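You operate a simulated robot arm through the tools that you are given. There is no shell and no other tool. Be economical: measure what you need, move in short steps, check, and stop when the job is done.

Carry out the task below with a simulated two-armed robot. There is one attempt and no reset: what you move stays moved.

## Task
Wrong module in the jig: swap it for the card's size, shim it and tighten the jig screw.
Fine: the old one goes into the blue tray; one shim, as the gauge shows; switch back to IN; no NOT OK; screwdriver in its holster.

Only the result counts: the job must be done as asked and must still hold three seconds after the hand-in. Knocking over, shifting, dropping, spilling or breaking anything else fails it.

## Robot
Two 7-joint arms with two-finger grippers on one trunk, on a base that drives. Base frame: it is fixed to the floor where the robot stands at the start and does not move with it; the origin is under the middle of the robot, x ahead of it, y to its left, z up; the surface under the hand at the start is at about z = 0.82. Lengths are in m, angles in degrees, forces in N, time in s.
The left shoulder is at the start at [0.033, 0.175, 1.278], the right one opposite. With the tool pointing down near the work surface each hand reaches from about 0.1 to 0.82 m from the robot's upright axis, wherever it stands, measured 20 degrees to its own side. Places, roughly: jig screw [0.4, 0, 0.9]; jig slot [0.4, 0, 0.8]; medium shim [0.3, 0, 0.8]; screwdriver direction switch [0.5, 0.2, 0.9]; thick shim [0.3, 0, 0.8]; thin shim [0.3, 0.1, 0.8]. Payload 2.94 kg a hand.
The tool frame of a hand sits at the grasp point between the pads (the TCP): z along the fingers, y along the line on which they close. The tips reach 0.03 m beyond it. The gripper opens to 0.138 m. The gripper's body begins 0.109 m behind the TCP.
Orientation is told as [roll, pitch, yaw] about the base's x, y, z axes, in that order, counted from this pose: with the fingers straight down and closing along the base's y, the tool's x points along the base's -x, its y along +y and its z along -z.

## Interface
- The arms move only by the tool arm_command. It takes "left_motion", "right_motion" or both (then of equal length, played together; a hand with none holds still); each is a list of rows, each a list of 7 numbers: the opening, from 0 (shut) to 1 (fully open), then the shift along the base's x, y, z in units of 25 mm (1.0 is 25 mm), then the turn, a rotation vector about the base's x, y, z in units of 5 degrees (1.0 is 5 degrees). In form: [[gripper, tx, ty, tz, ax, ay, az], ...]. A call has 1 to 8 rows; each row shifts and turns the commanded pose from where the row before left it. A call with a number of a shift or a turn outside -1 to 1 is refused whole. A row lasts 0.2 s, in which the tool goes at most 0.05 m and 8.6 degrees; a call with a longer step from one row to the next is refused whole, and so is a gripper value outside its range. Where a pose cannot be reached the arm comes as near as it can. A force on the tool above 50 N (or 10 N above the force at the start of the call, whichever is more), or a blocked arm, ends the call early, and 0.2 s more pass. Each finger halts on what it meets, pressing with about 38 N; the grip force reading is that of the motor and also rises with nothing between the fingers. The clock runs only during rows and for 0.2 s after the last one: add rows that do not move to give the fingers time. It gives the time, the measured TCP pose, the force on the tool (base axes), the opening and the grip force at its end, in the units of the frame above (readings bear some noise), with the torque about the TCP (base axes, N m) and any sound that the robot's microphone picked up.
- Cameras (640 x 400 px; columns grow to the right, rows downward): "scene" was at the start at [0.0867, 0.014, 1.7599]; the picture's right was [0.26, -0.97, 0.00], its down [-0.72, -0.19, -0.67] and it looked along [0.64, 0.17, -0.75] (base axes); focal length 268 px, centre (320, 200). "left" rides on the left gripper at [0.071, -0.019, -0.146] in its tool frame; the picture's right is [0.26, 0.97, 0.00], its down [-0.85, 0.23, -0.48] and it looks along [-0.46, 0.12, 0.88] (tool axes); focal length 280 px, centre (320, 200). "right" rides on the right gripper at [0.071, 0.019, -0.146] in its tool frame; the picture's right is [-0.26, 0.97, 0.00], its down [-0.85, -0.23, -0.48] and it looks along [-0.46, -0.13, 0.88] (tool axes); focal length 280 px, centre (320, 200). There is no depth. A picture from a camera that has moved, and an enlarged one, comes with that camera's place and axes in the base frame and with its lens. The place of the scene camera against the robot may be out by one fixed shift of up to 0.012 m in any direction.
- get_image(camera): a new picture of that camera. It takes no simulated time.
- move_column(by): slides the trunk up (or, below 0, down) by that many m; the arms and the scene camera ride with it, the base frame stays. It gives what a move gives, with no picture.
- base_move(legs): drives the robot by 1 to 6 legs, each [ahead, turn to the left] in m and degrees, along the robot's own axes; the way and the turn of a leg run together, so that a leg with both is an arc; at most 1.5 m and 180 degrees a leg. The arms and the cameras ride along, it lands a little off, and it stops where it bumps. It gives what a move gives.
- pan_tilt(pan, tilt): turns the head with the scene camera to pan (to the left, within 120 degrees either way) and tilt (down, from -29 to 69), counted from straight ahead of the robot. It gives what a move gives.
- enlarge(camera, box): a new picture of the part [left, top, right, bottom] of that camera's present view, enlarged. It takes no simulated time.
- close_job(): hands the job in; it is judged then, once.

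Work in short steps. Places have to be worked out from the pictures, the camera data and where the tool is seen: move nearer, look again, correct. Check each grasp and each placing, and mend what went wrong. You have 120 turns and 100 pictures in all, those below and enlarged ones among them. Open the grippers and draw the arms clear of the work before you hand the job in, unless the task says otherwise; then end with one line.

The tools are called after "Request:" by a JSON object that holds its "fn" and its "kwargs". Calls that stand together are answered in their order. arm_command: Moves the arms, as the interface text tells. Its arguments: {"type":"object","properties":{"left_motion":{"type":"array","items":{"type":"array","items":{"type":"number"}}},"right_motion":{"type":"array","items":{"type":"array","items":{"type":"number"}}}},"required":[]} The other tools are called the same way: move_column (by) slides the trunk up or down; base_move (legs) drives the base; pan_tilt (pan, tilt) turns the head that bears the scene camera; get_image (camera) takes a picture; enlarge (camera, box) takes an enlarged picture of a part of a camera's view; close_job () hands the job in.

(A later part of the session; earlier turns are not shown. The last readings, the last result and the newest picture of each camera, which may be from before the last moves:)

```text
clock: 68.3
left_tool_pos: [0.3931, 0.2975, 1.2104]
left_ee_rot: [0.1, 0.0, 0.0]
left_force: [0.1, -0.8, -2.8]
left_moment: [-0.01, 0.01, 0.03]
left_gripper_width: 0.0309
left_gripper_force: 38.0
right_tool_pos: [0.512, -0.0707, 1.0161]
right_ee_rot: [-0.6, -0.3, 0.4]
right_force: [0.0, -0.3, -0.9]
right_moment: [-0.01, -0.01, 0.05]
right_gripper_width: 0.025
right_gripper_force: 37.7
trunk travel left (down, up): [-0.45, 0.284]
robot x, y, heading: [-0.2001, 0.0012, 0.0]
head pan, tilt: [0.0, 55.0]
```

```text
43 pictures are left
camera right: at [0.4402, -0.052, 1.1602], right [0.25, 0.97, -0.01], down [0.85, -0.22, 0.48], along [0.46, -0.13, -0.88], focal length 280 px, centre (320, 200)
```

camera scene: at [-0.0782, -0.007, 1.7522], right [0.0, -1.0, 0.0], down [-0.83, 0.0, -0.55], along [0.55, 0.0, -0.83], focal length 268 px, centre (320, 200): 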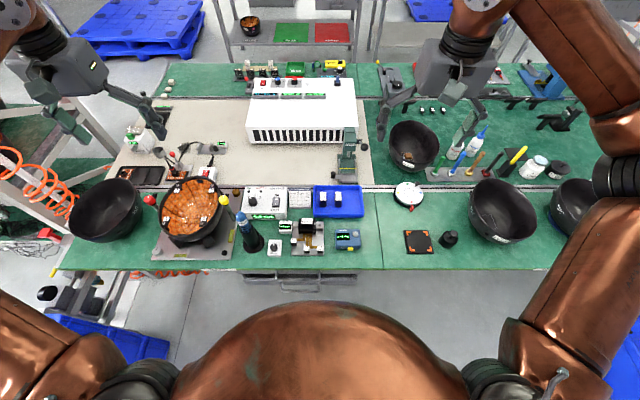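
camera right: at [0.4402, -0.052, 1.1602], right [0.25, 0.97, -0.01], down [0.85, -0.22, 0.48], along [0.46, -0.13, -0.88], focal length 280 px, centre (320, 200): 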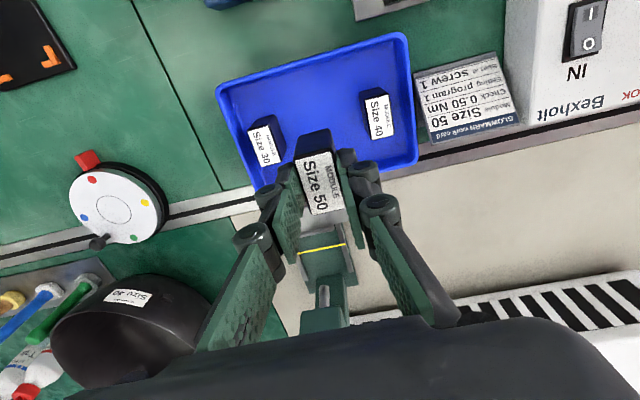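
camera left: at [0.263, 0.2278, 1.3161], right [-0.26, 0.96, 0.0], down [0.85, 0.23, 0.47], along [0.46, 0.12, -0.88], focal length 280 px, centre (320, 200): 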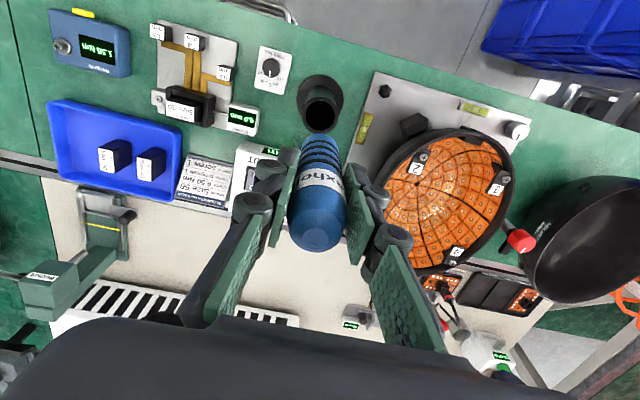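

Size 50 is held in the same way as the old one was. I carry it back over the jig, turning −90°.

Request:
{"fn": "arm_command", "kwargs": {"right_motion": [[0, 0, 0, 0, 0, 0, -1], [0, -0.3, 0.3, 0, 0, 0, -1], [0, -0.3, 0.3, 0, 0, 0, -1], [0, -0.3, 0.3, 0, 0, 0, -1], [0, -0.3, 0.3, 0, 0, 0, -1], [0, -0.3, 0.3, 0, 0, 0, -1], [0, -0.3, 0.3, 0, 0, 0, -1], [0, -0.3, 0.3, 0, 0, 0, -1]]}}

Request:
{"fn": "arm_command", "kwargs": {"right_motion": [[0, -0.3, 0.3, 0, 0, 0, -1], [0, -0.3, 0.3, 0, 0, 0, -1], [0, -0.3, 0.3, 0, 0, 0, -1], [0, -0.3, 0.3, 0, 0, 0, -1], [0, -0.3, 0.4, 0, 0, 0, -1], [0, -0.3, 0.4, 0, 0, 0, -1], [0, -0.3, 0.4, 0, 0, 0, -1], [0, -0.25, 0.2, 0, 0, 0, -1]]}}

Request:
{"fn": "arm_command", "kwargs": {"right_motion": [[0, 0, 0, 0, 0, 0, -1], [0, 0, 0, 0, 0, 0, -1], [0, 0, 0, 0, 0, 0, 0], [0, 0, 0, 0, 0, 0, 0], [0, 0, 0, 0, 0, 0, 0]]}}

```text
clock: 70.1
left_tool_pos: [0.3926, 0.2993, 1.2109]
left_ee_rot: [0.0, 0.1, 0.0]
left_force: [0.8, -0.6, -3.9]
left_moment: [0.05, 0.02, 0.01]
left_gripper_width: 0.0307
left_gripper_force: 38.1
right_tool_pos: [0.4593, -0.0186, 1.0187]
right_ee_rot: [-0.5, -0.2, -39.7]
right_force: [0.8, -0.1, -0.1]
right_moment: [0.02, -0.04, 0.02]
right_gripper_width: 0.0249
right_gripper_force: 38.5
trunk travel left (down, up): [-0.45, 0.284]
robot x, y, heading: [-0.2022, -0.0029, -0.0]
head pan, tilt: [0.0, 55.0]
```

```text
clock: 71.9
left_tool_pos: [0.3929, 0.2993, 1.2093]
left_ee_rot: [0.1, 0.1, 0.1]
left_force: [-0.3, -0.4, -2.9]
left_moment: [0.01, 0.0, -0.01]
left_gripper_width: 0.0311
left_gripper_force: 37.9
right_tool_pos: [0.4025, 0.0461, 1.0159]
right_ee_rot: [-0.6, -0.2, -79.7]
right_force: [0.6, -0.6, 0.2]
right_moment: [0.04, 0.03, -0.01]
right_gripper_width: 0.0249
right_gripper_force: 38.0
trunk travel left (down, up): [-0.45, 0.284]
robot x, y, heading: [-0.2057, 0.0012, 0.1]
head pan, tilt: [0.0, 55.0]
```

```text
clock: 73.1
left_tool_pos: [0.3943, 0.2971, 1.2115]
left_ee_rot: [0.0, 0.1, 0.0]
left_force: [0.4, -1.0, -3.0]
left_moment: [0.01, 0.01, -0.03]
left_gripper_width: 0.031
left_gripper_force: 37.9
right_tool_pos: [0.4016, 0.0445, 1.0163]
right_ee_rot: [-0.6, -0.3, -89.5]
right_force: [-0.1, 0.6, -0.6]
right_moment: [-0.02, 0.0, 0.03]
right_gripper_width: 0.0251
right_gripper_force: 37.8
trunk travel left (down, up): [-0.45, 0.284]
robot x, y, heading: [-0.2021, 0.0023, -0.0]
head pan, tilt: [0.0, 55.0]
```

I trim (−1, +2.5 mm) and lower until the module bottom is just above the cradle, then check.

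Request:
{"fn": "arm_command", "kwargs": {"right_motion": [[0, -0.04, 0.1, -1, 0, 0, 0], [0, 0, 0, -1, 0, 0, 0], [0, 0, 0, -0.7, 0, 0, 0], [0, 0, 0, 0, 0, 0, 0], [0, 0, 0, 0, 0, 0, 0]]}}

Request:
{"fn": "enlarge", "kwargs": {"camera": "right", "box": [220, 60, 440, 220]}}

Request:
{"fn": "enlarge", "kwargs": {"camera": "scene", "box": [270, 190, 340, 240]}}

```text
clock: 74.3
left_tool_pos: [0.3931, 0.2978, 1.2105]
left_ee_rot: [0.0, 0.1, 0.0]
left_force: [0.1, 0.2, -2.9]
left_moment: [0.02, 0.0, -0.01]
left_gripper_width: 0.0311
left_gripper_force: 37.6
right_tool_pos: [0.4011, 0.0478, 0.9491]
right_ee_rot: [-0.6, -0.3, -89.5]
right_force: [1.3, -0.4, -0.9]
right_moment: [0.02, -0.03, 0.01]
right_gripper_width: 0.0252
right_gripper_force: 38.5
trunk travel left (down, up): [-0.45, 0.284]
robot x, y, heading: [-0.2036, -0.0008, 0.3]
head pan, tilt: [0.0, 55.0]
```

```text
2.50 times, centred on (330, 140) of right
camera zoom: at [0.4211, 0.1196, 1.0927], right [0.97, -0.25, -0.01], down [-0.22, -0.85, 0.48], along [-0.13, -0.47, -0.88], focal length 701 px, centre (295, 350)
```

zoom: 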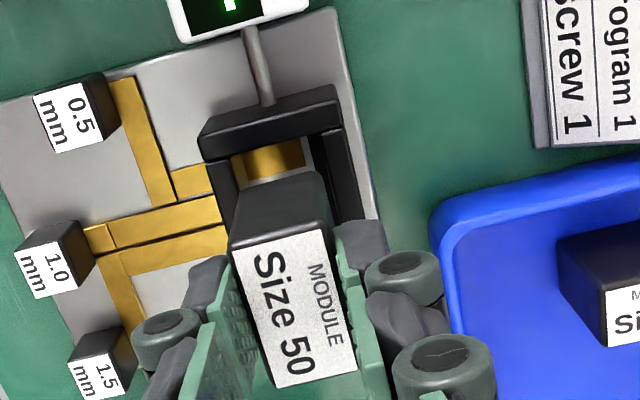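

```text
8.00 times, centred on (305, 215) of scene
camera zoom: at [-0.1189, -0.006, 1.7509], right [0.0, -1.0, 0.0], down [-0.82, 0.0, -0.57], along [0.57, 0.0, -0.82], focal length 2148 px, centre (440, 80)
```

zoom: 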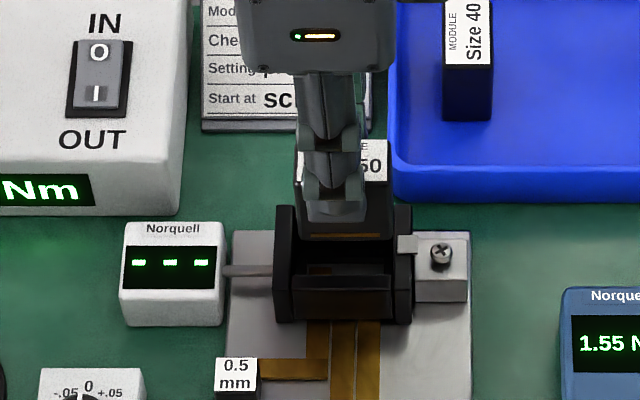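

Centred in y. I lower into the cradle slowly, watching forces.

Request:
{"fn": "arm_command", "kwargs": {"right_motion": [[0, 0, 0, -0.4, 0, 0, 0], [0, 0, 0, -0.4, 0, 0, 0], [0, 0, 0, -0.3, 0, 0, 0], [0, 0, 0, 0, 0, 0, 0]]}}

Request:
{"fn": "enlarge", "kwargs": {"camera": "right", "box": [220, 60, 440, 220]}}

```text
clock: 75.3
left_tool_pos: [0.3927, 0.2998, 1.2105]
left_ee_rot: [-0.1, 0.1, 0.1]
left_force: [0.1, 0.1, -3.4]
left_moment: [0.02, 0.04, 0.01]
left_gripper_width: 0.0312
left_gripper_force: 38.8
right_tool_pos: [0.3988, 0.0481, 0.9225]
right_ee_rot: [-0.5, -0.3, -89.5]
right_force: [0.0, 5.2, 1.2]
right_moment: [0.29, 0.04, -0.04]
right_gripper_width: 0.0249
right_gripper_force: 37.7
trunk travel left (down, up): [-0.45, 0.284]
robot x, y, heading: [-0.2018, -0.0012, 0.2]
head pan, tilt: [0.0, 55.0]
```

```text
2.50 times, centred on (330, 140) of right
camera zoom: at [0.4187, 0.1198, 1.0664], right [0.97, -0.25, -0.01], down [-0.22, -0.85, 0.48], along [-0.13, -0.46, -0.88], focal length 701 px, centre (295, 350)
```

zoom: 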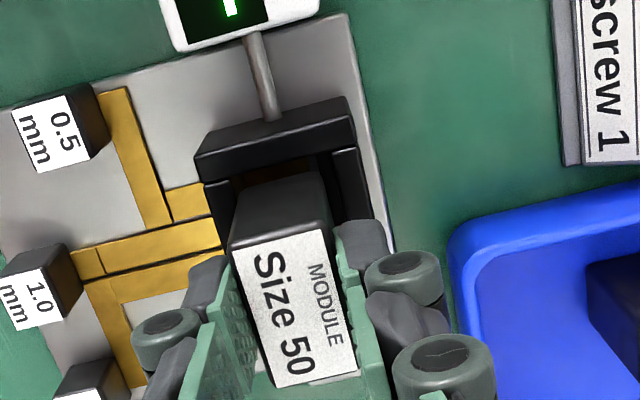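

A +5 N side force shows light contact with the right-hand wall; I shift +y 1.5 mm and continue down.

Request:
{"fn": "arm_command", "kwargs": {"right_motion": [[0, 0, 0.06, 0, 0, 0, 0], [0, 0, 0, -0.15, 0, 0, 0], [0, 0, 0, -0.15, 0, 0, 0], [0, 0, 0, -0.15, 0, 0, 0], [0, 0, 0, 0, 0, 0, 0]]}}

```text
clock: 76.5
left_tool_pos: [0.392, 0.2993, 1.2105]
left_ee_rot: [-0.1, 0.0, 0.0]
left_force: [0.5, -0.4, -2.5]
left_moment: [0.03, 0.02, 0.02]
left_gripper_width: 0.0313
left_gripper_force: 37.9
right_tool_pos: [0.3993, 0.0483, 0.9096]
right_ee_rot: [-0.5, -0.4, -89.5]
right_force: [-0.8, -0.1, -0.3]
right_moment: [-0.01, -0.02, -0.02]
right_gripper_width: 0.0251
right_gripper_force: 38.1
trunk travel left (down, up): [-0.45, 0.284]
robot x, y, heading: [-0.2044, -0.0004, 0.1]
head pan, tilt: [0.0, 55.0]
```

Forces are clear. I lower the last ~10 mm until it seats.

Request:
{"fn": "arm_command", "kwargs": {"right_motion": [[0, 0, 0, -0.12, 0, 0, 0], [0, 0, 0, -0.12, 0, 0, 0], [0, 0, 0, -0.1, 0, 0, 0], [0, 0, 0, -0.08, 0, 0, 0], [0, 0, 0, 0, 0, 0, 0]]}}

Request:
{"fn": "enlarge", "kwargs": {"camera": "right", "box": [200, 60, 440, 220]}}

```text
clock: 77.7
left_tool_pos: [0.3922, 0.2974, 1.2097]
left_ee_rot: [0.0, 0.1, 0.0]
left_force: [0.5, 0.4, -2.8]
left_moment: [-0.04, 0.01, 0.02]
left_gripper_width: 0.0311
left_gripper_force: 37.6
right_tool_pos: [0.3989, 0.0488, 0.9002]
right_ee_rot: [-0.6, -0.4, -89.5]
right_force: [-0.3, 0.6, -0.3]
right_moment: [0.01, 0.0, 0.02]
right_gripper_width: 0.0247
right_gripper_force: 37.3
trunk travel left (down, up): [-0.45, 0.284]
robot x, y, heading: [-0.2018, -0.0, 0.1]
head pan, tilt: [0.0, 55.0]
```

```text
2.50 times, centred on (320, 140) of right
camera zoom: at [0.4199, 0.1203, 1.0433], right [0.97, -0.25, -0.01], down [-0.22, -0.85, 0.48], along [-0.13, -0.47, -0.88], focal length 701 px, centre (320, 350)
```

zoom: 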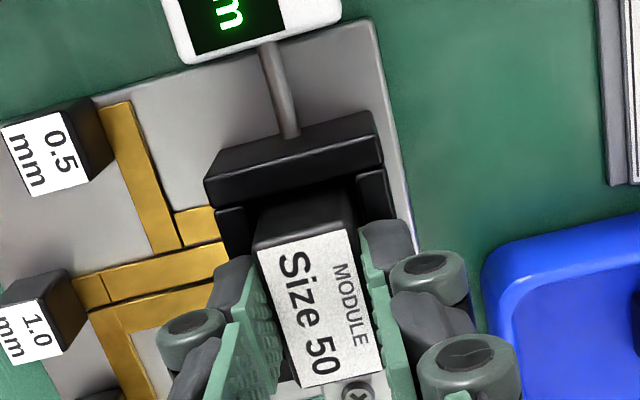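

The gauge has come alive. I lower the last 2 mm to confirm seating.

Request:
{"fn": "arm_command", "kwargs": {"right_motion": [[0, 0, 0, -0.05, 0, 0, 0], [0, 0, 0, -0.05, 0, 0, 0], [0, 0, 0, 0, 0, 0, 0]]}}

Request:
{"fn": "enlarge", "kwargs": {"camera": "scene", "box": [260, 190, 350, 250]}}

```text
clock: 78.5
left_tool_pos: [0.3922, 0.2983, 1.2119]
left_ee_rot: [0.1, 0.0, 0.0]
left_force: [0.6, -0.2, -2.5]
left_moment: [0.0, 0.04, -0.02]
left_gripper_width: 0.0314
left_gripper_force: 38.1
right_tool_pos: [0.3999, 0.0503, 0.8982]
right_ee_rot: [-0.5, -0.3, -89.6]
right_force: [-0.9, -0.1, 7.1]
right_moment: [-0.04, -0.02, -0.02]
right_gripper_width: 0.025
right_gripper_force: 37.9
trunk travel left (down, up): [-0.45, 0.284]
robot x, y, heading: [-0.2032, -0.0016, 0.1]
head pan, tilt: [0.0, 55.0]
```

```text
6.67 times, centred on (305, 220) of scene
camera zoom: at [-0.12, -0.0059, 1.751], right [0.0, -1.0, 0.0], down [-0.82, 0.0, -0.57], along [0.57, 0.0, -0.82], focal length 1790 px, centre (420, 67)
```

zoom: 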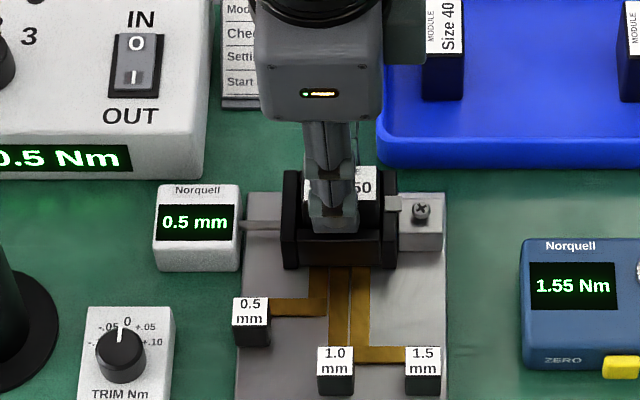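

Seated (7 N), gauge reads 0.5 mm. I release with a small opening, lift and look.

Request:
{"fn": "arm_command", "kwargs": {"right_motion": [[0.22, 0, 0, 0.05, 0, 0, 0], [0.3, 0, 0, 0, 0, 0, 0], [0.3, 0, 0, 0, 0, 0, 0], [0.3, 0, 0, 0.5, 0, 0, 0], [0.3, 0, 0, 1, 0, 0, 0], [0.3, 0, 0, 1, 0, 0, 0], [0.3, 0, 0, 1, 0, 0, 0], [0.3, 0, 0, 0, 0, 0, 0]]}}

Request:
{"fn": "enlarge", "kwargs": {"camera": "right", "box": [200, 60, 400, 220]}}

Request:
{"fn": "enlarge", "kwargs": {"camera": "scene", "box": [275, 200, 335, 250]}}

```text
clock: 80.3
left_tool_pos: [0.3935, 0.2992, 1.2097]
left_ee_rot: [0.1, 0.1, 0.0]
left_force: [-0.6, -1.2, -2.8]
left_moment: [-0.02, -0.02, -0.01]
left_gripper_width: 0.0312
left_gripper_force: 37.2
right_tool_pos: [0.4022, 0.0494, 0.9848]
right_ee_rot: [-0.6, -0.4, -89.5]
right_force: [-0.9, 0.9, -0.2]
right_moment: [-0.02, -0.01, -0.02]
right_gripper_width: 0.0412
right_gripper_force: 0.2
trunk travel left (down, up): [-0.45, 0.284]
robot x, y, heading: [-0.2007, -0.0039, 0.1]
head pan, tilt: [0.0, 55.0]
```

```text
2.50 times, centred on (300, 140) of right
camera zoom: at [0.4223, 0.1202, 1.1288], right [0.97, -0.25, -0.01], down [-0.22, -0.85, 0.48], along [-0.13, -0.47, -0.88], focal length 701 px, centre (370, 350)
```

zoom: 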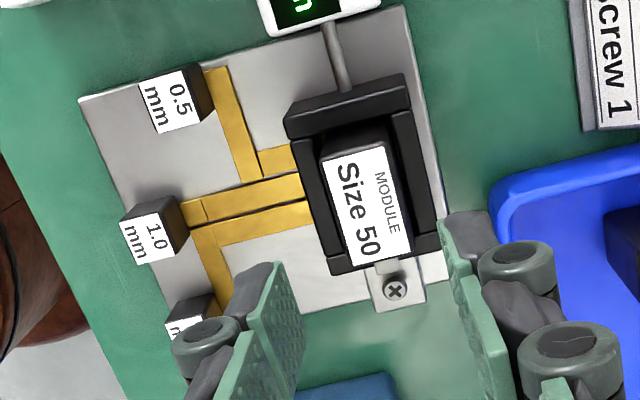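

```text
8.00 times, centred on (305, 225) of scene
camera zoom: at [-0.1188, -0.0059, 1.7508], right [0.0, -1.0, 0.0], down [-0.82, 0.0, -0.57], along [0.57, 0.0, -0.82], focal length 2148 px, centre (440, 0)
```

zoom: 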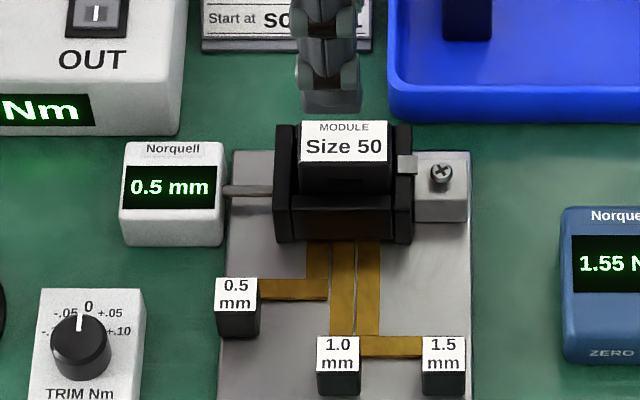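

Gauge reads 0.5 mm, so the 0.5 shim (handle top at about (0.3365, 0.0945, 0.856)) must slide in +x under the module. I turn the right hand back to yaw 0 and go above that handle.

Request:
{"fn": "arm_command", "kwargs": {"right_motion": [[0.32, 0, 0, 0.5, 0, 0, 1], [0.32, -0.2, 0.1, 0, 0, 0, 1], [0.32, -0.2, 0.1, 0, 0, 0, 1], [0.32, -0.2, 0.1, 0, 0, 0, 1], [0.32, -0.2, 0.1, 0, 0, 0, 1], [0.32, -0.2, 0.1, 0, 0, 0, 1], [0.32, -0.2, 0.1, 0, 0, 0, 1], [0.32, -0.2, 0.1, 0, 0, 0, 1]]}}

Request:
{"fn": "arm_command", "kwargs": {"right_motion": [[0.32, -0.2, 0.1, 0, 0, 0, 1], [0.32, -0.2, 0.1, 0, 0, 0, 1], [0.32, -0.2, 0.1, 0, 0, 0, 1], [0.32, -0.2, 0.1, 0, 0, 0, 1], [0.32, -0.2, 0.1, 0, 0, 0, 1], [0.32, -0.2, 0.2, 0, 0, 0, 1], [0.32, -0.2, 0.2, 0, 0, 0, 1], [0.32, 0, 0.2, 0, 0, 0, 1]]}}

Request:
{"fn": "arm_command", "kwargs": {"right_motion": [[0.32, 0, 0, 0, 0, 0, 1], [0.32, 0, 0, 0, 0, 0, 1], [0.32, 0, 0, 0, 0, 0, 0], [0.32, 0, 0, 0, 0, 0, 0]]}}

Request:
{"fn": "get_image", "kwargs": {"camera": "right"}}

```text
clock: 82.1
left_tool_pos: [0.3934, 0.2975, 1.2113]
left_ee_rot: [0.1, 0.0, 0.0]
left_force: [0.7, -0.5, -3.2]
left_moment: [0.03, -0.01, 0.0]
left_gripper_width: 0.031
left_gripper_force: 37.6
right_tool_pos: [0.3648, 0.0672, 0.9993]
right_ee_rot: [-0.7, -0.3, -49.6]
right_force: [-0.9, 0.2, 0.7]
right_moment: [0.04, 0.02, -0.04]
right_gripper_width: 0.044
right_gripper_force: 0.1
trunk travel left (down, up): [-0.45, 0.284]
robot x, y, heading: [-0.2028, 0.0036, 0.1]
head pan, tilt: [0.0, 55.0]
```

```text
clock: 83.9
left_tool_pos: [0.3927, 0.2982, 1.2109]
left_ee_rot: [0.0, 0.0, -0.1]
left_force: [0.3, -0.9, -2.5]
left_moment: [-0.02, 0.04, -0.06]
left_gripper_width: 0.031
left_gripper_force: 38.0
right_tool_pos: [0.3311, 0.0961, 0.9993]
right_ee_rot: [-0.6, -0.3, -9.4]
right_force: [0.2, -0.2, 0.4]
right_moment: [0.01, 0.02, 0.01]
right_gripper_width: 0.0441
right_gripper_force: 0.0
trunk travel left (down, up): [-0.45, 0.284]
robot x, y, heading: [-0.2007, -0.0029, 0.1]
head pan, tilt: [0.0, 55.0]
```

```text
clock: 84.9
left_tool_pos: [0.3921, 0.298, 1.2099]
left_ee_rot: [0.1, 0.2, -0.1]
left_force: [-0.9, -0.9, -2.4]
left_moment: [0.01, 0.0, 0.02]
left_gripper_width: 0.0312
left_gripper_force: 38.5
right_tool_pos: [0.3313, 0.0937, 0.9983]
right_ee_rot: [-0.7, -0.4, 0.5]
right_force: [0.4, -0.6, -0.5]
right_moment: [0.0, -0.01, -0.01]
right_gripper_width: 0.044
right_gripper_force: 0.0
trunk travel left (down, up): [-0.45, 0.284]
robot x, y, heading: [-0.2063, -0.0006, -0.1]
head pan, tilt: [0.0, 55.0]
```

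```text
35 pictures are left
camera right: at [0.2586, 0.1138, 1.143], right [0.25, 0.97, -0.01], down [0.85, -0.22, 0.48], along [0.46, -0.13, -0.88], focal length 280 px, centre (320, 200)
```

right: 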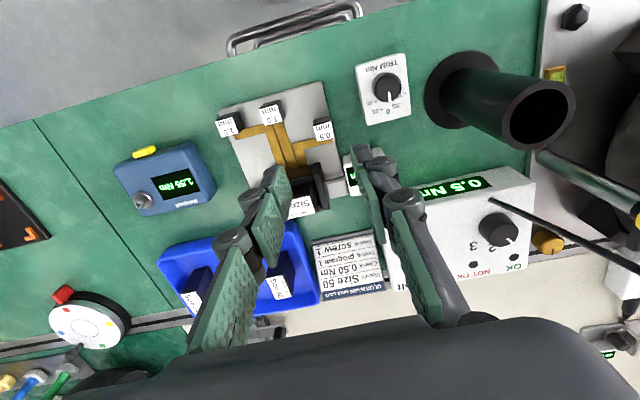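

The handle is centred under the gripper. I lower to just above it and look closely.

Request:
{"fn": "arm_command", "kwargs": {"right_motion": [[0.32, 0, 0.03, -1, 0, 0, 0], [0.32, 0, 0, -1, 0, 0, 0], [0.32, 0, 0, -1, 0, 0, 0], [0.32, 0, 0, -0.7, 0, 0, 0], [0.32, 0, 0, 0, 0, 0, 0]]}}

Request:
{"fn": "enlarge", "kwargs": {"camera": "right", "box": [220, 60, 420, 220]}}

```text
clock: 86.1
left_tool_pos: [0.3929, 0.2978, 1.2109]
left_ee_rot: [-0.1, 0.0, 0.0]
left_force: [0.7, -0.2, -2.5]
left_moment: [-0.01, 0.01, 0.01]
left_gripper_width: 0.031
left_gripper_force: 38.2
right_tool_pos: [0.33, 0.0961, 0.9062]
right_ee_rot: [-0.6, -0.3, 0.5]
right_force: [-0.6, 0.5, -1.0]
right_moment: [0.02, 0.01, 0.01]
right_gripper_width: 0.0444
right_gripper_force: 0.0
trunk travel left (down, up): [-0.45, 0.284]
robot x, y, heading: [-0.2, 0.0027, 0.2]
head pan, tilt: [0.0, 55.0]
```

```text
2.50 times, centred on (320, 140) of right
camera zoom: at [0.2583, 0.115, 1.0513], right [0.25, 0.97, -0.01], down [0.85, -0.22, 0.48], along [0.47, -0.13, -0.88], focal length 701 px, centre (320, 350)
```

zoom: 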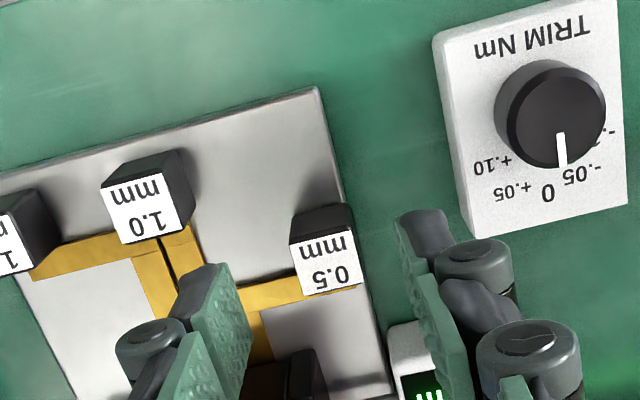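

Handle at (0.334, 0.095). I lower to z 0.872 (tips well above the brass) and close.

Request:
{"fn": "arm_command", "kwargs": {"right_motion": [[0.32, 0, -0.04, -0.7, 0, 0, 0], [0.32, 0, 0, -0.5, 0, 0, 0], [0.32, 0, 0, -0.16, 0, 0, 0], [0.32, 0, 0, 0, 0, 0, 0], [0, 0, 0, 0, 0, 0, 0], [0, 0, 0, 0, 0, 0, 0], [0, 0, 0, 0, 0, 0, 0]]}}

Request:
{"fn": "enlarge", "kwargs": {"camera": "scene", "box": [260, 195, 340, 255]}}

```text
clock: 87.7
left_tool_pos: [0.3936, 0.2988, 1.2097]
left_ee_rot: [0.0, 0.2, 0.1]
left_force: [0.1, 0.0, -2.5]
left_moment: [0.03, 0.05, 0.02]
left_gripper_width: 0.0312
left_gripper_force: 38.3
right_tool_pos: [0.3276, 0.0959, 0.8728]
right_ee_rot: [-0.5, -0.3, 0.5]
right_force: [-0.3, 5.5, -2.3]
right_moment: [0.25, 0.03, -0.18]
right_gripper_width: 0.0192
right_gripper_force: 38.5
trunk travel left (down, up): [-0.45, 0.284]
robot x, y, heading: [-0.2029, 0.0022, 0.1]
head pan, tilt: [0.0, 55.0]
```

```text
6.67 times, centred on (300, 225) of scene
camera zoom: at [-0.1188, -0.005, 1.7509], right [0.0, -1.0, 0.0], down [-0.82, 0.0, -0.57], along [0.57, 0.0, -0.82], focal length 1790 px, centre (453, 33)
```

zoom: 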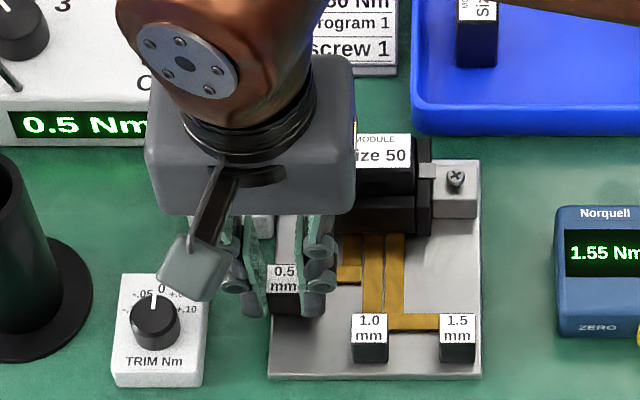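

Gripped (19 mm); a +5.5 N side load says I should shift +y slightly. I relax it and push +x in small steps.

Request:
{"fn": "arm_command", "kwargs": {"right_motion": [[0, 0, 0.05, 0, 0, 0, 0], [0, 0.1, 0, 0, 0, 0, 0], [0, 0.1, 0, 0, 0, 0, 0], [0, 0.1, 0, 0, 0, 0, 0], [0, 0, 0, 0, 0, 0, 0]]}}

Request:
{"fn": "enlarge", "kwargs": {"camera": "right", "box": [220, 60, 420, 220]}}

```text
clock: 88.9
left_tool_pos: [0.3896, 0.2993, 1.2108]
left_ee_rot: [0.0, -0.1, 0.0]
left_force: [-0.4, 0.7, -2.2]
left_moment: [0.0, 0.05, 0.03]
left_gripper_width: 0.031
left_gripper_force: 38.1
right_tool_pos: [0.3305, 0.0966, 0.8724]
right_ee_rot: [-0.6, 0.2, 0.6]
right_force: [-36.4, -0.7, -10.3]
right_moment: [0.02, 0.97, -0.3]
right_gripper_width: 0.0191
right_gripper_force: 44.4
trunk travel left (down, up): [-0.45, 0.284]
robot x, y, heading: [-0.2009, 0.0021, 0.1]
head pan, tilt: [0.0, 55.0]
```

```text
2.50 times, centred on (320, 140) of right
camera zoom: at [0.2605, 0.1156, 1.0175], right [0.25, 0.97, -0.01], down [0.85, -0.22, 0.48], along [0.46, -0.13, -0.88], focal length 701 px, centre (320, 350)
```

zoom: 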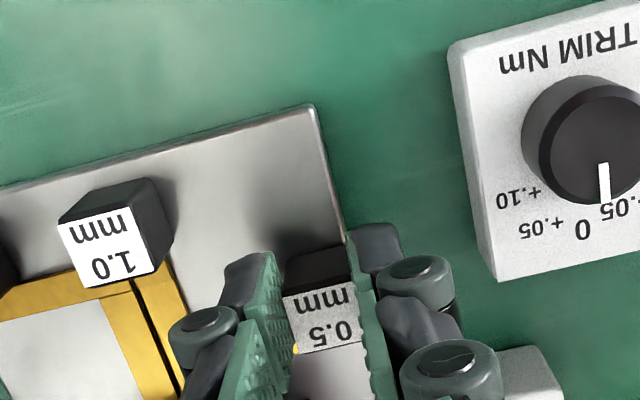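

36 N after ~3 mm: something blocks it. I back off to relieve the force, then inspect rather than force it.

Request:
{"fn": "arm_command", "kwargs": {"right_motion": [[0, -0.1, 0, 0, 0, 0, 0], [0, -0.1, 0, 0, 0, 0, 0], [0, 0, 0, 0, 0, 0, 0], [0, 0, 0, 0, 0, 0, 0]]}}

Request:
{"fn": "enlarge", "kwargs": {"camera": "scene", "box": [285, 205, 335, 245]}}

```text
clock: 89.9
left_tool_pos: [0.3915, 0.2988, 1.2116]
left_ee_rot: [-0.1, 0.1, 0.0]
left_force: [0.6, -0.1, -3.0]
left_moment: [-0.02, 0.01, -0.03]
left_gripper_width: 0.031
left_gripper_force: 38.0
right_tool_pos: [0.3303, 0.0954, 0.8727]
right_ee_rot: [-0.6, -0.1, 0.4]
right_force: [-25.6, 2.9, -18.8]
right_moment: [0.22, 0.74, -0.23]
right_gripper_width: 0.0189
right_gripper_force: 43.8
trunk travel left (down, up): [-0.45, 0.284]
robot x, y, heading: [-0.1989, 0.0015, 0.1]
head pan, tilt: [0.0, 55.0]
```

```text
10.00 times, centred on (310, 225) of scene
camera zoom: at [-0.1207, -0.0051, 1.7509], right [0.0, -1.0, 0.0], down [-0.82, 0.0, -0.57], along [0.57, 0.0, -0.82], focal length 2685 px, centre (420, -50)
```

zoom: 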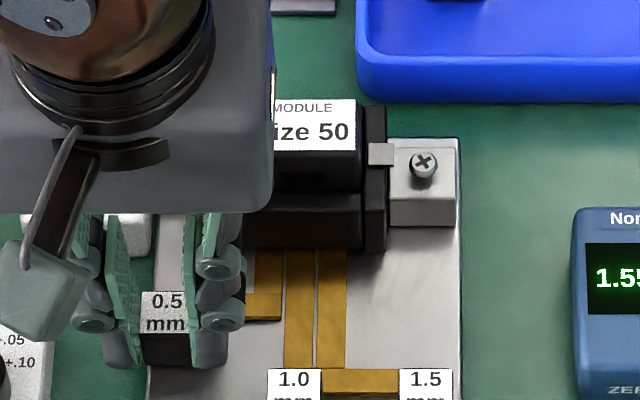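

The picture shows the shim did slide a few mm, with stiff friction. I push on in small steps, keeping below the force limit.

Request:
{"fn": "arm_command", "kwargs": {"right_motion": [[0, 0.1, 0, -0.02, 0, 0, 0], [0, 0.1, 0, -0.02, 0, 0, 0], [0, 0.1, 0, 0, 0, 0, 0], [0, 0.1, 0, 0, 0, 0, 0], [0, 0, 0, 0, 0, 0, 0]]}}

Request:
{"fn": "enlarge", "kwargs": {"camera": "scene", "box": [285, 205, 335, 245]}}

```text
clock: 91.1
left_tool_pos: [0.3899, 0.2982, 1.2137]
left_ee_rot: [0.0, -0.1, 0.0]
left_force: [1.3, -0.8, -3.4]
left_moment: [0.0, 0.01, 0.02]
left_gripper_width: 0.0308
left_gripper_force: 38.2
right_tool_pos: [0.3362, 0.0956, 0.8743]
right_ee_rot: [-0.6, 0.2, 0.5]
right_force: [-39.8, -4.0, -5.3]
right_moment: [-0.04, 1.07, -0.31]
right_gripper_width: 0.0193
right_gripper_force: 44.4
trunk travel left (down, up): [-0.45, 0.284]
robot x, y, heading: [-0.2045, -0.0006, 0.1]
head pan, tilt: [0.0, 55.0]
```

```text
10.00 times, centred on (310, 225) of scene
camera zoom: at [-0.1239, -0.0063, 1.7511], right [0.0, -1.0, 0.0], down [-0.82, 0.0, -0.58], along [0.58, 0.0, -0.82], focal length 2685 px, centre (420, -50)
```

zoom: 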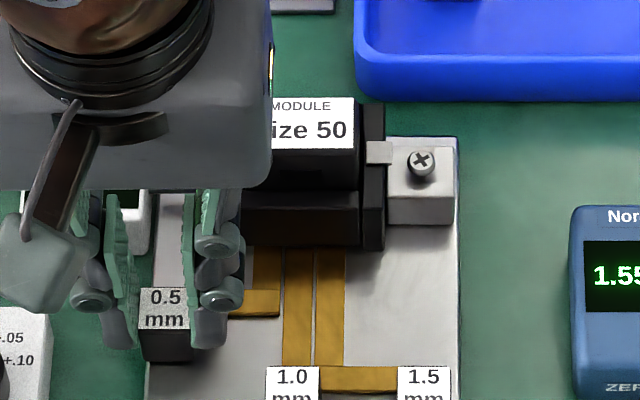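

The fingers slid on the handle, so the shim is truly stopped after ~3 mm. I release, lift away, and tilt the hand for a low view of the slot.

Request:
{"fn": "arm_command", "kwargs": {"right_motion": [[0, -0.2, 0, 0, 0, 0, 0], [0.2, 0, 0, 0, 0, 0, 0], [0.32, 0, 0, 0, 0, 0, 0], [0.32, 0, 0, 0, 0, 0, 0], [0.32, 0, 0, 0.5, 0, 0, 0], [0.32, 0, 0, 1, 0, 0, 0], [0.32, 0, 0, 1, 0, 0, 0], [0.2, 0, 0, 1, 0, 0, 0]]}}

Request:
{"fn": "arm_command", "kwargs": {"right_motion": [[0, -1, -0.3, 0, 0, -1, 0], [0, -1, -0.3, 0, 0, -1, 0], [0, -1, -0.3, 0, 0, -1, 0], [0, -1, -0.3, 0, 0, -1, 0], [0, -0.8, 0, 0, 0, -1, 0], [0, 0, 0, 0, 0, -1, 0], [0, 0, 0, 0, 0, -1, 0], [0, 0, 0, 0, 0, 0, 0]]}}

Request:
{"fn": "get_image", "kwargs": {"camera": "right"}}

```text
clock: 92.9
left_tool_pos: [0.3929, 0.2975, 1.2101]
left_ee_rot: [-0.1, 0.1, 0.1]
left_force: [0.1, 0.9, -2.8]
left_moment: [0.03, 0.01, 0.02]
left_gripper_width: 0.0311
left_gripper_force: 38.3
right_tool_pos: [0.3379, 0.0952, 0.9582]
right_ee_rot: [-0.5, -0.4, 0.5]
right_force: [-0.7, 0.2, -1.6]
right_moment: [0.04, 0.0, -0.02]
right_gripper_width: 0.0276
right_gripper_force: 0.1
trunk travel left (down, up): [-0.45, 0.284]
robot x, y, heading: [-0.2013, -0.0016, 0.5]
head pan, tilt: [0.0, 55.0]
```

```text
clock: 94.7
left_tool_pos: [0.3932, 0.2968, 1.2105]
left_ee_rot: [0.0, 0.1, 0.0]
left_force: [-0.4, 0.5, -3.5]
left_moment: [-0.01, 0.02, 0.02]
left_gripper_width: 0.0311
left_gripper_force: 37.9
right_tool_pos: [0.2183, 0.0646, 0.9596]
right_ee_rot: [-0.9, -35.3, 0.7]
right_force: [0.3, -0.7, -0.2]
right_moment: [0.05, -0.01, -0.04]
right_gripper_width: 0.0
right_gripper_force: 28.5
trunk travel left (down, up): [-0.45, 0.284]
robot x, y, heading: [-0.2047, 0.003, 0.2]
head pan, tilt: [0.0, 55.0]
```

```text
29 pictures are left
camera right: at [0.0763, 0.0842, 1.0354], right [0.21, 0.97, 0.14], down [0.42, -0.22, 0.88], along [0.88, -0.13, -0.45], focal length 280 px, centre (320, 200)
```

right: 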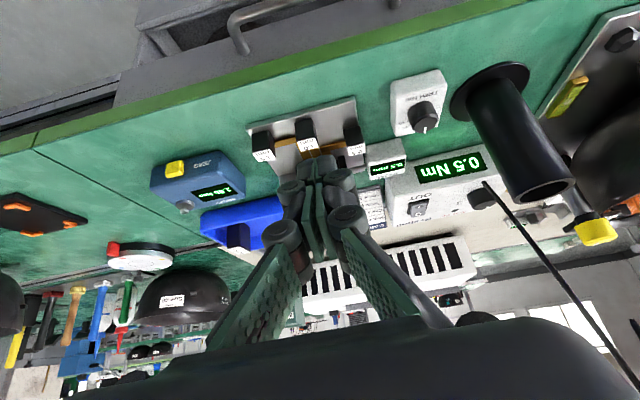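

The fingers hide the cradle; I shift the hand +y 70 mm and up a little and zoom.

Request:
{"fn": "arm_command", "kwargs": {"right_motion": [[0, 0, 1, 0.2, 0, 0, 0], [0, 0, 1, 0.2, 0, 0, 0], [0, 0.5, 0.8, 0, 0, 0, 0], [0, 0, 0, 0, 0, 0, 0], [0, 0, 0, 0, 0, 0, 0]]}}

Request:
{"fn": "enlarge", "kwargs": {"camera": "right", "box": [190, 90, 330, 200]}}

```text
clock: 95.9
left_tool_pos: [0.3935, 0.2978, 1.2117]
left_ee_rot: [0.0, 0.1, 0.0]
left_force: [-0.7, -0.6, -3.0]
left_moment: [-0.02, -0.06, 0.01]
left_gripper_width: 0.031
left_gripper_force: 37.7
right_tool_pos: [0.2296, 0.1368, 0.9689]
right_ee_rot: [-1.0, -35.3, 0.6]
right_force: [0.2, -0.5, 0.2]
right_moment: [0.01, -0.02, 0.0]
right_gripper_width: 0.0002
right_gripper_force: 28.9
trunk travel left (down, up): [-0.45, 0.284]
robot x, y, heading: [-0.2039, -0.0002, 0.1]
head pan, tilt: [0.0, 55.0]
```

```text
3.64 times, centred on (260, 145) of right
camera zoom: at [0.0883, 0.1571, 1.0459], right [0.21, 0.97, 0.14], down [0.42, -0.22, 0.88], along [0.88, -0.13, -0.45], focal length 1020 px, centre (538, 400)
```

zoom: 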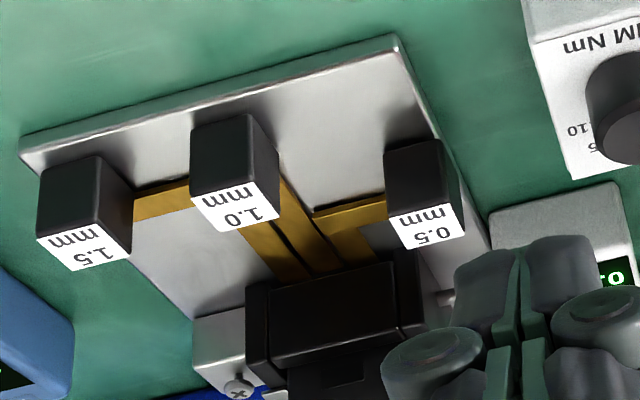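

Shims are tall handles with flat L blades. I check the gauge in the scene.

Request:
{"fn": "enlarge", "kwargs": {"camera": "scene", "box": [265, 200, 345, 260]}}

```text
6.67 times, centred on (305, 230) of scene
camera zoom: at [-0.1192, -0.0057, 1.7509], right [0.0, -1.0, 0.0], down [-0.82, 0.0, -0.57], along [0.57, 0.0, -0.82], focal length 1790 px, centre (420, 0)
```

zoom: 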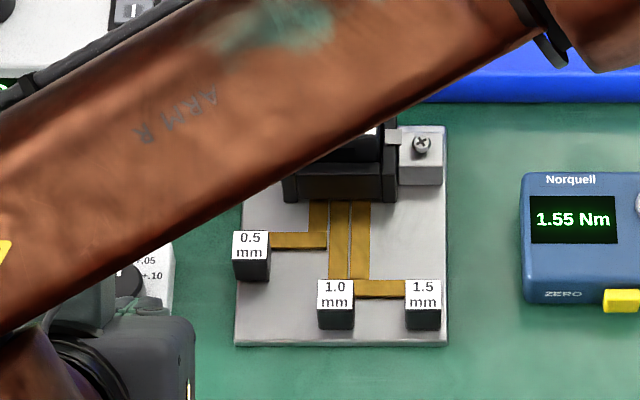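

The shim is still at its start place. I zoom tightly on where the blades meet the cradle wall.

Request:
{"fn": "enlarge", "kwargs": {"camera": "right", "box": [236, 140, 292, 175]}}

```text
11.43 times, centred on (264, 158) of right
camera zoom: at [0.0883, 0.1571, 1.0459], right [0.21, 0.97, 0.14], down [0.42, -0.22, 0.88], along [0.88, -0.13, -0.45], focal length 3204 px, centre (960, 686)
```

zoom: 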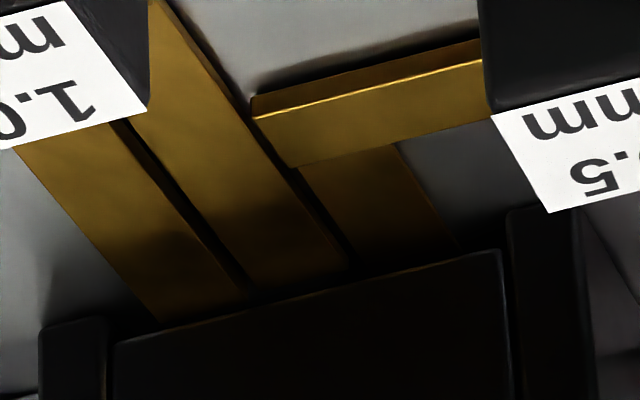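

The blades pass under the front wall into a slot. Grip-pushing high on the handle may have jammed it, so I try pushing low from behind with closed fingers: first re-level the hand and go behind the handle.

Request:
{"fn": "arm_command", "kwargs": {"right_motion": [[0, 0, -0.2, 0, 0, 1, 0], [0, 0, -0.2, 0, 0, 1, 0], [0, 0.3, -0.3, 0, 0, 1, 0], [0, 0.5, -0.3, 0, 0, 1, 0], [0, 0.6, -0.3, 0, 0, 1, 0], [0, 0.7, -0.3, -0.5, 0, 1, 0], [0, 0.8, 0, -0.5, 0, 1, 0], [0, 0, 0, 0, 0, 0, 0]]}}

Request:
{"fn": "arm_command", "kwargs": {"right_motion": [[0, 0, 0, 0, 0, 0, 0], [0, 0, 0, 0, 0, 0, 0]]}}

Request:
{"fn": "enlarge", "kwargs": {"camera": "right", "box": [220, 80, 420, 240]}}

```text
clock: 97.7
left_tool_pos: [0.3924, 0.2978, 1.2109]
left_ee_rot: [-0.1, 0.0, 0.0]
left_force: [-0.1, 1.1, -2.3]
left_moment: [0.03, -0.02, 0.0]
left_gripper_width: 0.031
left_gripper_force: 38.0
right_tool_pos: [0.3014, 0.095, 0.9442]
right_ee_rot: [-0.5, -0.3, 0.6]
right_force: [-0.8, -0.3, 0.4]
right_moment: [0.03, -0.03, -0.01]
right_gripper_width: 0.0
right_gripper_force: 28.2
trunk travel left (down, up): [-0.45, 0.284]
robot x, y, heading: [-0.2079, -0.003, 0.3]
head pan, tilt: [0.0, 55.0]
```

```text
clock: 98.3
left_tool_pos: [0.3929, 0.2983, 1.2112]
left_ee_rot: [0.0, 0.1, 0.0]
left_force: [-1.0, -0.4, -2.4]
left_moment: [0.0, 0.0, 0.01]
left_gripper_width: 0.0308
left_gripper_force: 38.1
right_tool_pos: [0.3028, 0.0968, 0.9441]
right_ee_rot: [-0.5, -0.3, 0.4]
right_force: [-0.2, 0.3, 0.1]
right_moment: [0.0, -0.04, -0.01]
right_gripper_width: 0.0001
right_gripper_force: 29.1
trunk travel left (down, up): [-0.45, 0.284]
robot x, y, heading: [-0.2037, 0.0005, 0.2]
head pan, tilt: [0.0, 55.0]
```

```text
2.50 times, centred on (320, 160) of right
camera zoom: at [0.231, 0.1152, 1.0884], right [0.25, 0.97, -0.01], down [0.85, -0.22, 0.48], along [0.46, -0.13, -0.88], focal length 701 px, centre (320, 300)
```

zoom: 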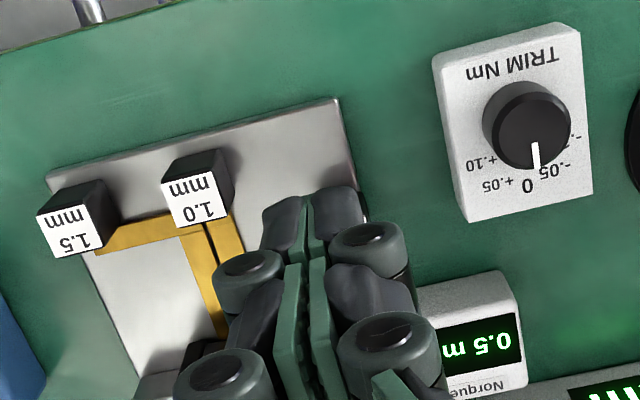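

I lower behind the handle and push +x gently.

Request:
{"fn": "arm_command", "kwargs": {"right_motion": [[0, 0, -0.04, -1, 0, 0, 0], [0, 0, 0, -1, 0, 0, 0], [0, 0, 0, -0.7, 0, 0, 0], [0, 0, 0, -0.3, 0, 0, 0], [0, 0.3, 0, 0, 0, 0, 0], [0, 0.2, 0, 0, 0, 0, 0], [0, 0.1, 0, 0, 0, 0, 0], [0, 0, 0, 0, 0, 0, 0]]}}

```text
clock: 100.1
left_tool_pos: [0.3918, 0.2991, 1.2112]
left_ee_rot: [0.0, 0.0, 0.1]
left_force: [0.6, -0.1, -4.0]
left_moment: [0.03, -0.02, -0.03]
left_gripper_width: 0.031
left_gripper_force: 37.8
right_tool_pos: [0.3135, 0.0948, 0.8677]
right_ee_rot: [-0.6, 0.0, 0.6]
right_force: [-19.9, 1.4, -9.9]
right_moment: [0.08, 0.54, 0.0]
right_gripper_width: 0.006
right_gripper_force: 28.5
trunk travel left (down, up): [-0.45, 0.284]
robot x, y, heading: [-0.1997, 0.001, 0.3]
head pan, tilt: [0.0, 55.0]
```

Blocked at 20 N again: the blade meets the seated module. I'll take the module out, slide the shim in first, then reseat. Back off, rise, and return above the module at −90°.

Request:
{"fn": "arm_command", "kwargs": {"right_motion": [[0, -0.4, 0, 0, 0, 0, 0], [0, -0.3, 0, 0.3, 0, 0, 0], [0, 0, 0, 1, 0, 0, -1], [0, 0, 0, 1, 0, 0, -1], [0.2, 0, 0, 1, 0, 0, -1], [0.3, 0, 0, 1, 0, 0, -1], [0.3, 0.3, -0.1, 1, 0, 0, -1], [0.3, 0.3, -0.1, 0, 0, 0, -1]]}}

Request:
{"fn": "arm_command", "kwargs": {"right_motion": [[0.3, 0.3, -0.1, 0, 0, 0, -1], [0.3, 0.3, -0.1, 0, 0, 0, -1], [0.3, 0.3, -0.2, 0, 0, 0, -1], [0.3, 0.3, -0.2, 0, 0, 0, -1], [0.3, 0.3, -0.2, 0, 0, 0, -1], [0.3, 0.3, -0.2, 0, 0, 0, -1], [0.3, 0.3, -0.2, 0, 0, 0, -1], [0.3, 0.3, -0.2, 0, 0, 0, -1]]}}

Request:
{"fn": "arm_command", "kwargs": {"right_motion": [[0.3, 0.3, -0.1, 0, 0, 0, -1], [0.3, 0.3, -0.1, 0, 0, 0, -1], [0.3, 0.3, 0, 0, 0, 0, -1], [0.3, 0.1, 0, 0, 0, 0, -1], [0.3, 0, 0, 0, 0, 0, 0], [0.3, 0, 0, 0, 0, 0, 0]]}}

Request:
{"fn": "enlarge", "kwargs": {"camera": "right", "box": [200, 40, 440, 220]}}

```text
clock: 101.9
left_tool_pos: [0.3937, 0.2974, 1.211]
left_ee_rot: [0.1, 0.0, 0.0]
left_force: [0.9, 0.0, -3.0]
left_moment: [-0.01, 0.06, -0.03]
left_gripper_width: 0.0307
left_gripper_force: 37.5
right_tool_pos: [0.3151, 0.0884, 0.9998]
right_ee_rot: [-0.6, -0.3, -29.5]
right_force: [0.0, 0.1, 0.1]
right_moment: [0.01, 0.02, -0.01]
right_gripper_width: 0.0414
right_gripper_force: 0.1
trunk travel left (down, up): [-0.45, 0.284]
robot x, y, heading: [-0.2028, -0.0013, 0.1]
head pan, tilt: [0.0, 55.0]
```

```text
clock: 103.7
left_tool_pos: [0.3928, 0.2966, 1.2104]
left_ee_rot: [0.0, 0.1, 0.0]
left_force: [0.1, 0.2, -2.4]
left_moment: [0.02, 0.04, 0.0]
left_gripper_width: 0.031
left_gripper_force: 38.4
right_tool_pos: [0.3737, 0.0544, 1.0007]
right_ee_rot: [-0.5, -0.3, -69.7]
right_force: [-0.2, -0.1, 0.3]
right_moment: [-0.04, 0.02, -0.01]
right_gripper_width: 0.0415
right_gripper_force: 0.1
trunk travel left (down, up): [-0.45, 0.284]
robot x, y, heading: [-0.2081, -0.0004, 0.1]
head pan, tilt: [0.0, 55.0]
```

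```text
clock: 105.1
left_tool_pos: [0.393, 0.2982, 1.2105]
left_ee_rot: [-0.1, 0.1, -0.1]
left_force: [0.5, -0.4, -2.2]
left_moment: [-0.03, 0.01, 0.0]
left_gripper_width: 0.031
left_gripper_force: 38.5
right_tool_pos: [0.4, 0.0499, 1.0032]
right_ee_rot: [-0.6, -0.3, -89.6]
right_force: [0.2, -0.4, 0.0]
right_moment: [-0.04, -0.01, 0.03]
right_gripper_width: 0.0414
right_gripper_force: 0.0
trunk travel left (down, up): [-0.45, 0.284]
robot x, y, heading: [-0.2027, -0.0019, 0.2]
head pan, tilt: [0.0, 55.0]
```

```text
2.22 times, centred on (320, 130) of right
camera zoom: at [0.4202, 0.1224, 1.1461], right [0.97, -0.25, -0.01], down [-0.22, -0.85, 0.48], along [-0.13, -0.47, -0.88], focal length 623 px, centre (320, 356)
```

zoom: 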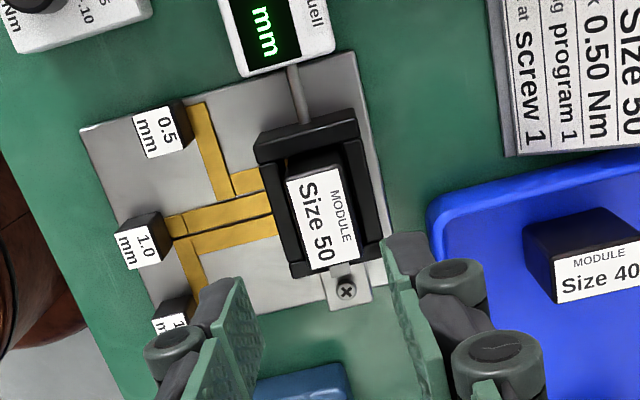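

Aligned. I descend, grip Size 50 again and lift it.

Request:
{"fn": "arm_command", "kwargs": {"right_motion": [[0.35, 0, 0, -1, 0, 0, 0], [0.35, 0, 0, -1, 0, 0, 0], [0.35, 0, 0, -1, 0, 0, 0], [0.35, 0, 0, -0.8, 0, 0, 0], [0.35, 0, 0, -0.28, 0, 0, 0], [0.35, 0, 0, 0, 0, 0, 0], [0.2, 0, 0, 0, 0, 0, 0], [0, 0, 0, 0, 0, 0, 0]]}}

Request:
{"fn": "arm_command", "kwargs": {"right_motion": [[0, 0, 0, 0, 0, 0, 0], [0, 0, 0, 0, 0, 0, 0], [0, 0, 0, 0.3, 0, 0, 0], [0, 0, 0, 0.6, 0, 0, 0], [0, 0, 0, 1, 0, 0, 0], [0, 0, 0, 1, 0, 0, 0], [0, 0, 0, 1, 0, 0, 0], [0, 0, 0, 1, 0, 0, 0]]}}

Request:
{"fn": "enlarge", "kwargs": {"camera": "scene", "box": [275, 195, 335, 240]}}

```text
clock: 106.9
left_tool_pos: [0.3939, 0.2982, 1.2097]
left_ee_rot: [0.0, 0.0, 0.0]
left_force: [0.8, -0.1, -2.9]
left_moment: [0.01, 0.04, -0.03]
left_gripper_width: 0.0313
left_gripper_force: 37.4
right_tool_pos: [0.4003, 0.0494, 0.8982]
right_ee_rot: [-0.6, -0.3, -89.5]
right_force: [0.0, 0.5, 0.1]
right_moment: [0.01, 0.02, 0.0]
right_gripper_width: 0.0254
right_gripper_force: 22.9
trunk travel left (down, up): [-0.45, 0.284]
robot x, y, heading: [-0.201, 0.0021, 0.2]
head pan, tilt: [0.0, 55.0]
```

```text
clock: 108.7
left_tool_pos: [0.3922, 0.2977, 1.2114]
left_ee_rot: [0.0, 0.0, 0.0]
left_force: [0.2, -0.3, -2.7]
left_moment: [0.01, -0.04, -0.01]
left_gripper_width: 0.0309
left_gripper_force: 38.1
right_tool_pos: [0.3986, 0.0492, 1.0233]
right_ee_rot: [-0.6, -0.4, -89.4]
right_force: [-0.9, 0.0, -0.5]
right_moment: [0.01, -0.01, -0.01]
right_gripper_width: 0.0252
right_gripper_force: 38.0
trunk travel left (down, up): [-0.45, 0.284]
robot x, y, heading: [-0.2065, 0.001, 0.2]
head pan, tilt: [0.0, 55.0]
```

```text
8.89 times, centred on (305, 218) of scene
camera zoom: at [-0.1196, -0.0057, 1.7509], right [0.0, -1.0, 0.0], down [-0.82, 0.0, -0.57], along [0.57, 0.0, -0.82], focal length 2386 px, centre (453, 44)
```

zoom: 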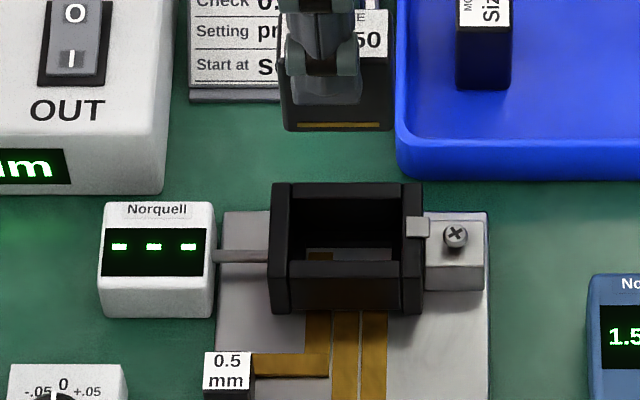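

Key finding: the 0.5 blade tip already lies inside the cradle (it was in for the old module), while 1.0 and 1.5 are parked. So with 0.5 in, the gauge's remaining 0.5 mm means 1.0 is needed alone. I park the module in the tray's free spot first.

Request:
{"fn": "arm_command", "kwargs": {"right_motion": [[0, 0.65, -0.7, 0, 0, 0, 0], [0, 0.65, -0.7, 0, 0, 0, 0], [0, 0.65, -0.7, 0, 0, 0, 0], [0, 0.65, -0.7, 0, 0, 0, 0], [0, 0.65, -0.75, 0, 0, 0, 0], [0, 0.65, -0.75, 0, 0, 0, 0], [0, 0.65, -0.75, 0, 0, 0, 0], [0, 0, 0, 0, 0, 0, 0]]}}

Request:
{"fn": "arm_command", "kwargs": {"right_motion": [[0, 0, 0, -1, 0, 0, 0], [0, 0, 0, -1, 0, 0, 0], [0, 0, 0, -1, 0, 0, 0], [0, 0, 0, -1, 0, 0, 0], [0, 0, 0, -0.6, 0, 0, 0], [0, 0, 0, 0, 0, 0, 0]]}}

Request:
{"fn": "get_image", "kwargs": {"camera": "right"}}

```text
clock: 110.5
left_tool_pos: [0.393, 0.2994, 1.21]
left_ee_rot: [0.0, 0.1, 0.0]
left_force: [-0.3, 0.3, -3.4]
left_moment: [0.0, 0.02, -0.04]
left_gripper_width: 0.0309
left_gripper_force: 38.3
right_tool_pos: [0.5134, -0.0802, 1.021]
right_ee_rot: [-0.6, -0.3, -89.5]
right_force: [-0.7, 0.1, 0.0]
right_moment: [0.0, -0.01, -0.02]
right_gripper_width: 0.0251
right_gripper_force: 38.1
trunk travel left (down, up): [-0.45, 0.284]
robot x, y, heading: [-0.2043, -0.0003, 0.2]
head pan, tilt: [0.0, 55.0]
```

```text
clock: 111.9
left_tool_pos: [0.3922, 0.298, 1.2114]
left_ee_rot: [0.0, 0.1, 0.0]
left_force: [-0.3, 0.4, -3.2]
left_moment: [-0.03, 0.06, -0.02]
left_gripper_width: 0.0313
left_gripper_force: 37.6
right_tool_pos: [0.5125, -0.0784, 0.9062]
right_ee_rot: [-0.6, -0.4, -89.5]
right_force: [-0.5, 0.6, -1.9]
right_moment: [0.0, 0.01, 0.0]
right_gripper_width: 0.0249
right_gripper_force: 37.5
trunk travel left (down, up): [-0.45, 0.284]
robot x, y, heading: [-0.2005, 0.0001, 0.1]
head pan, tilt: [0.0, 55.0]
```

```text
22 pictures are left
camera right: at [0.5328, -0.0081, 1.0509], right [0.97, -0.25, -0.01], down [-0.22, -0.85, 0.48], along [-0.13, -0.47, -0.88], focal length 280 px, centre (320, 200)
```

right: 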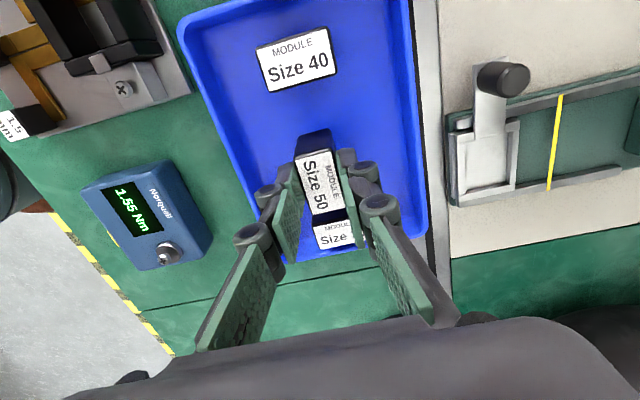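

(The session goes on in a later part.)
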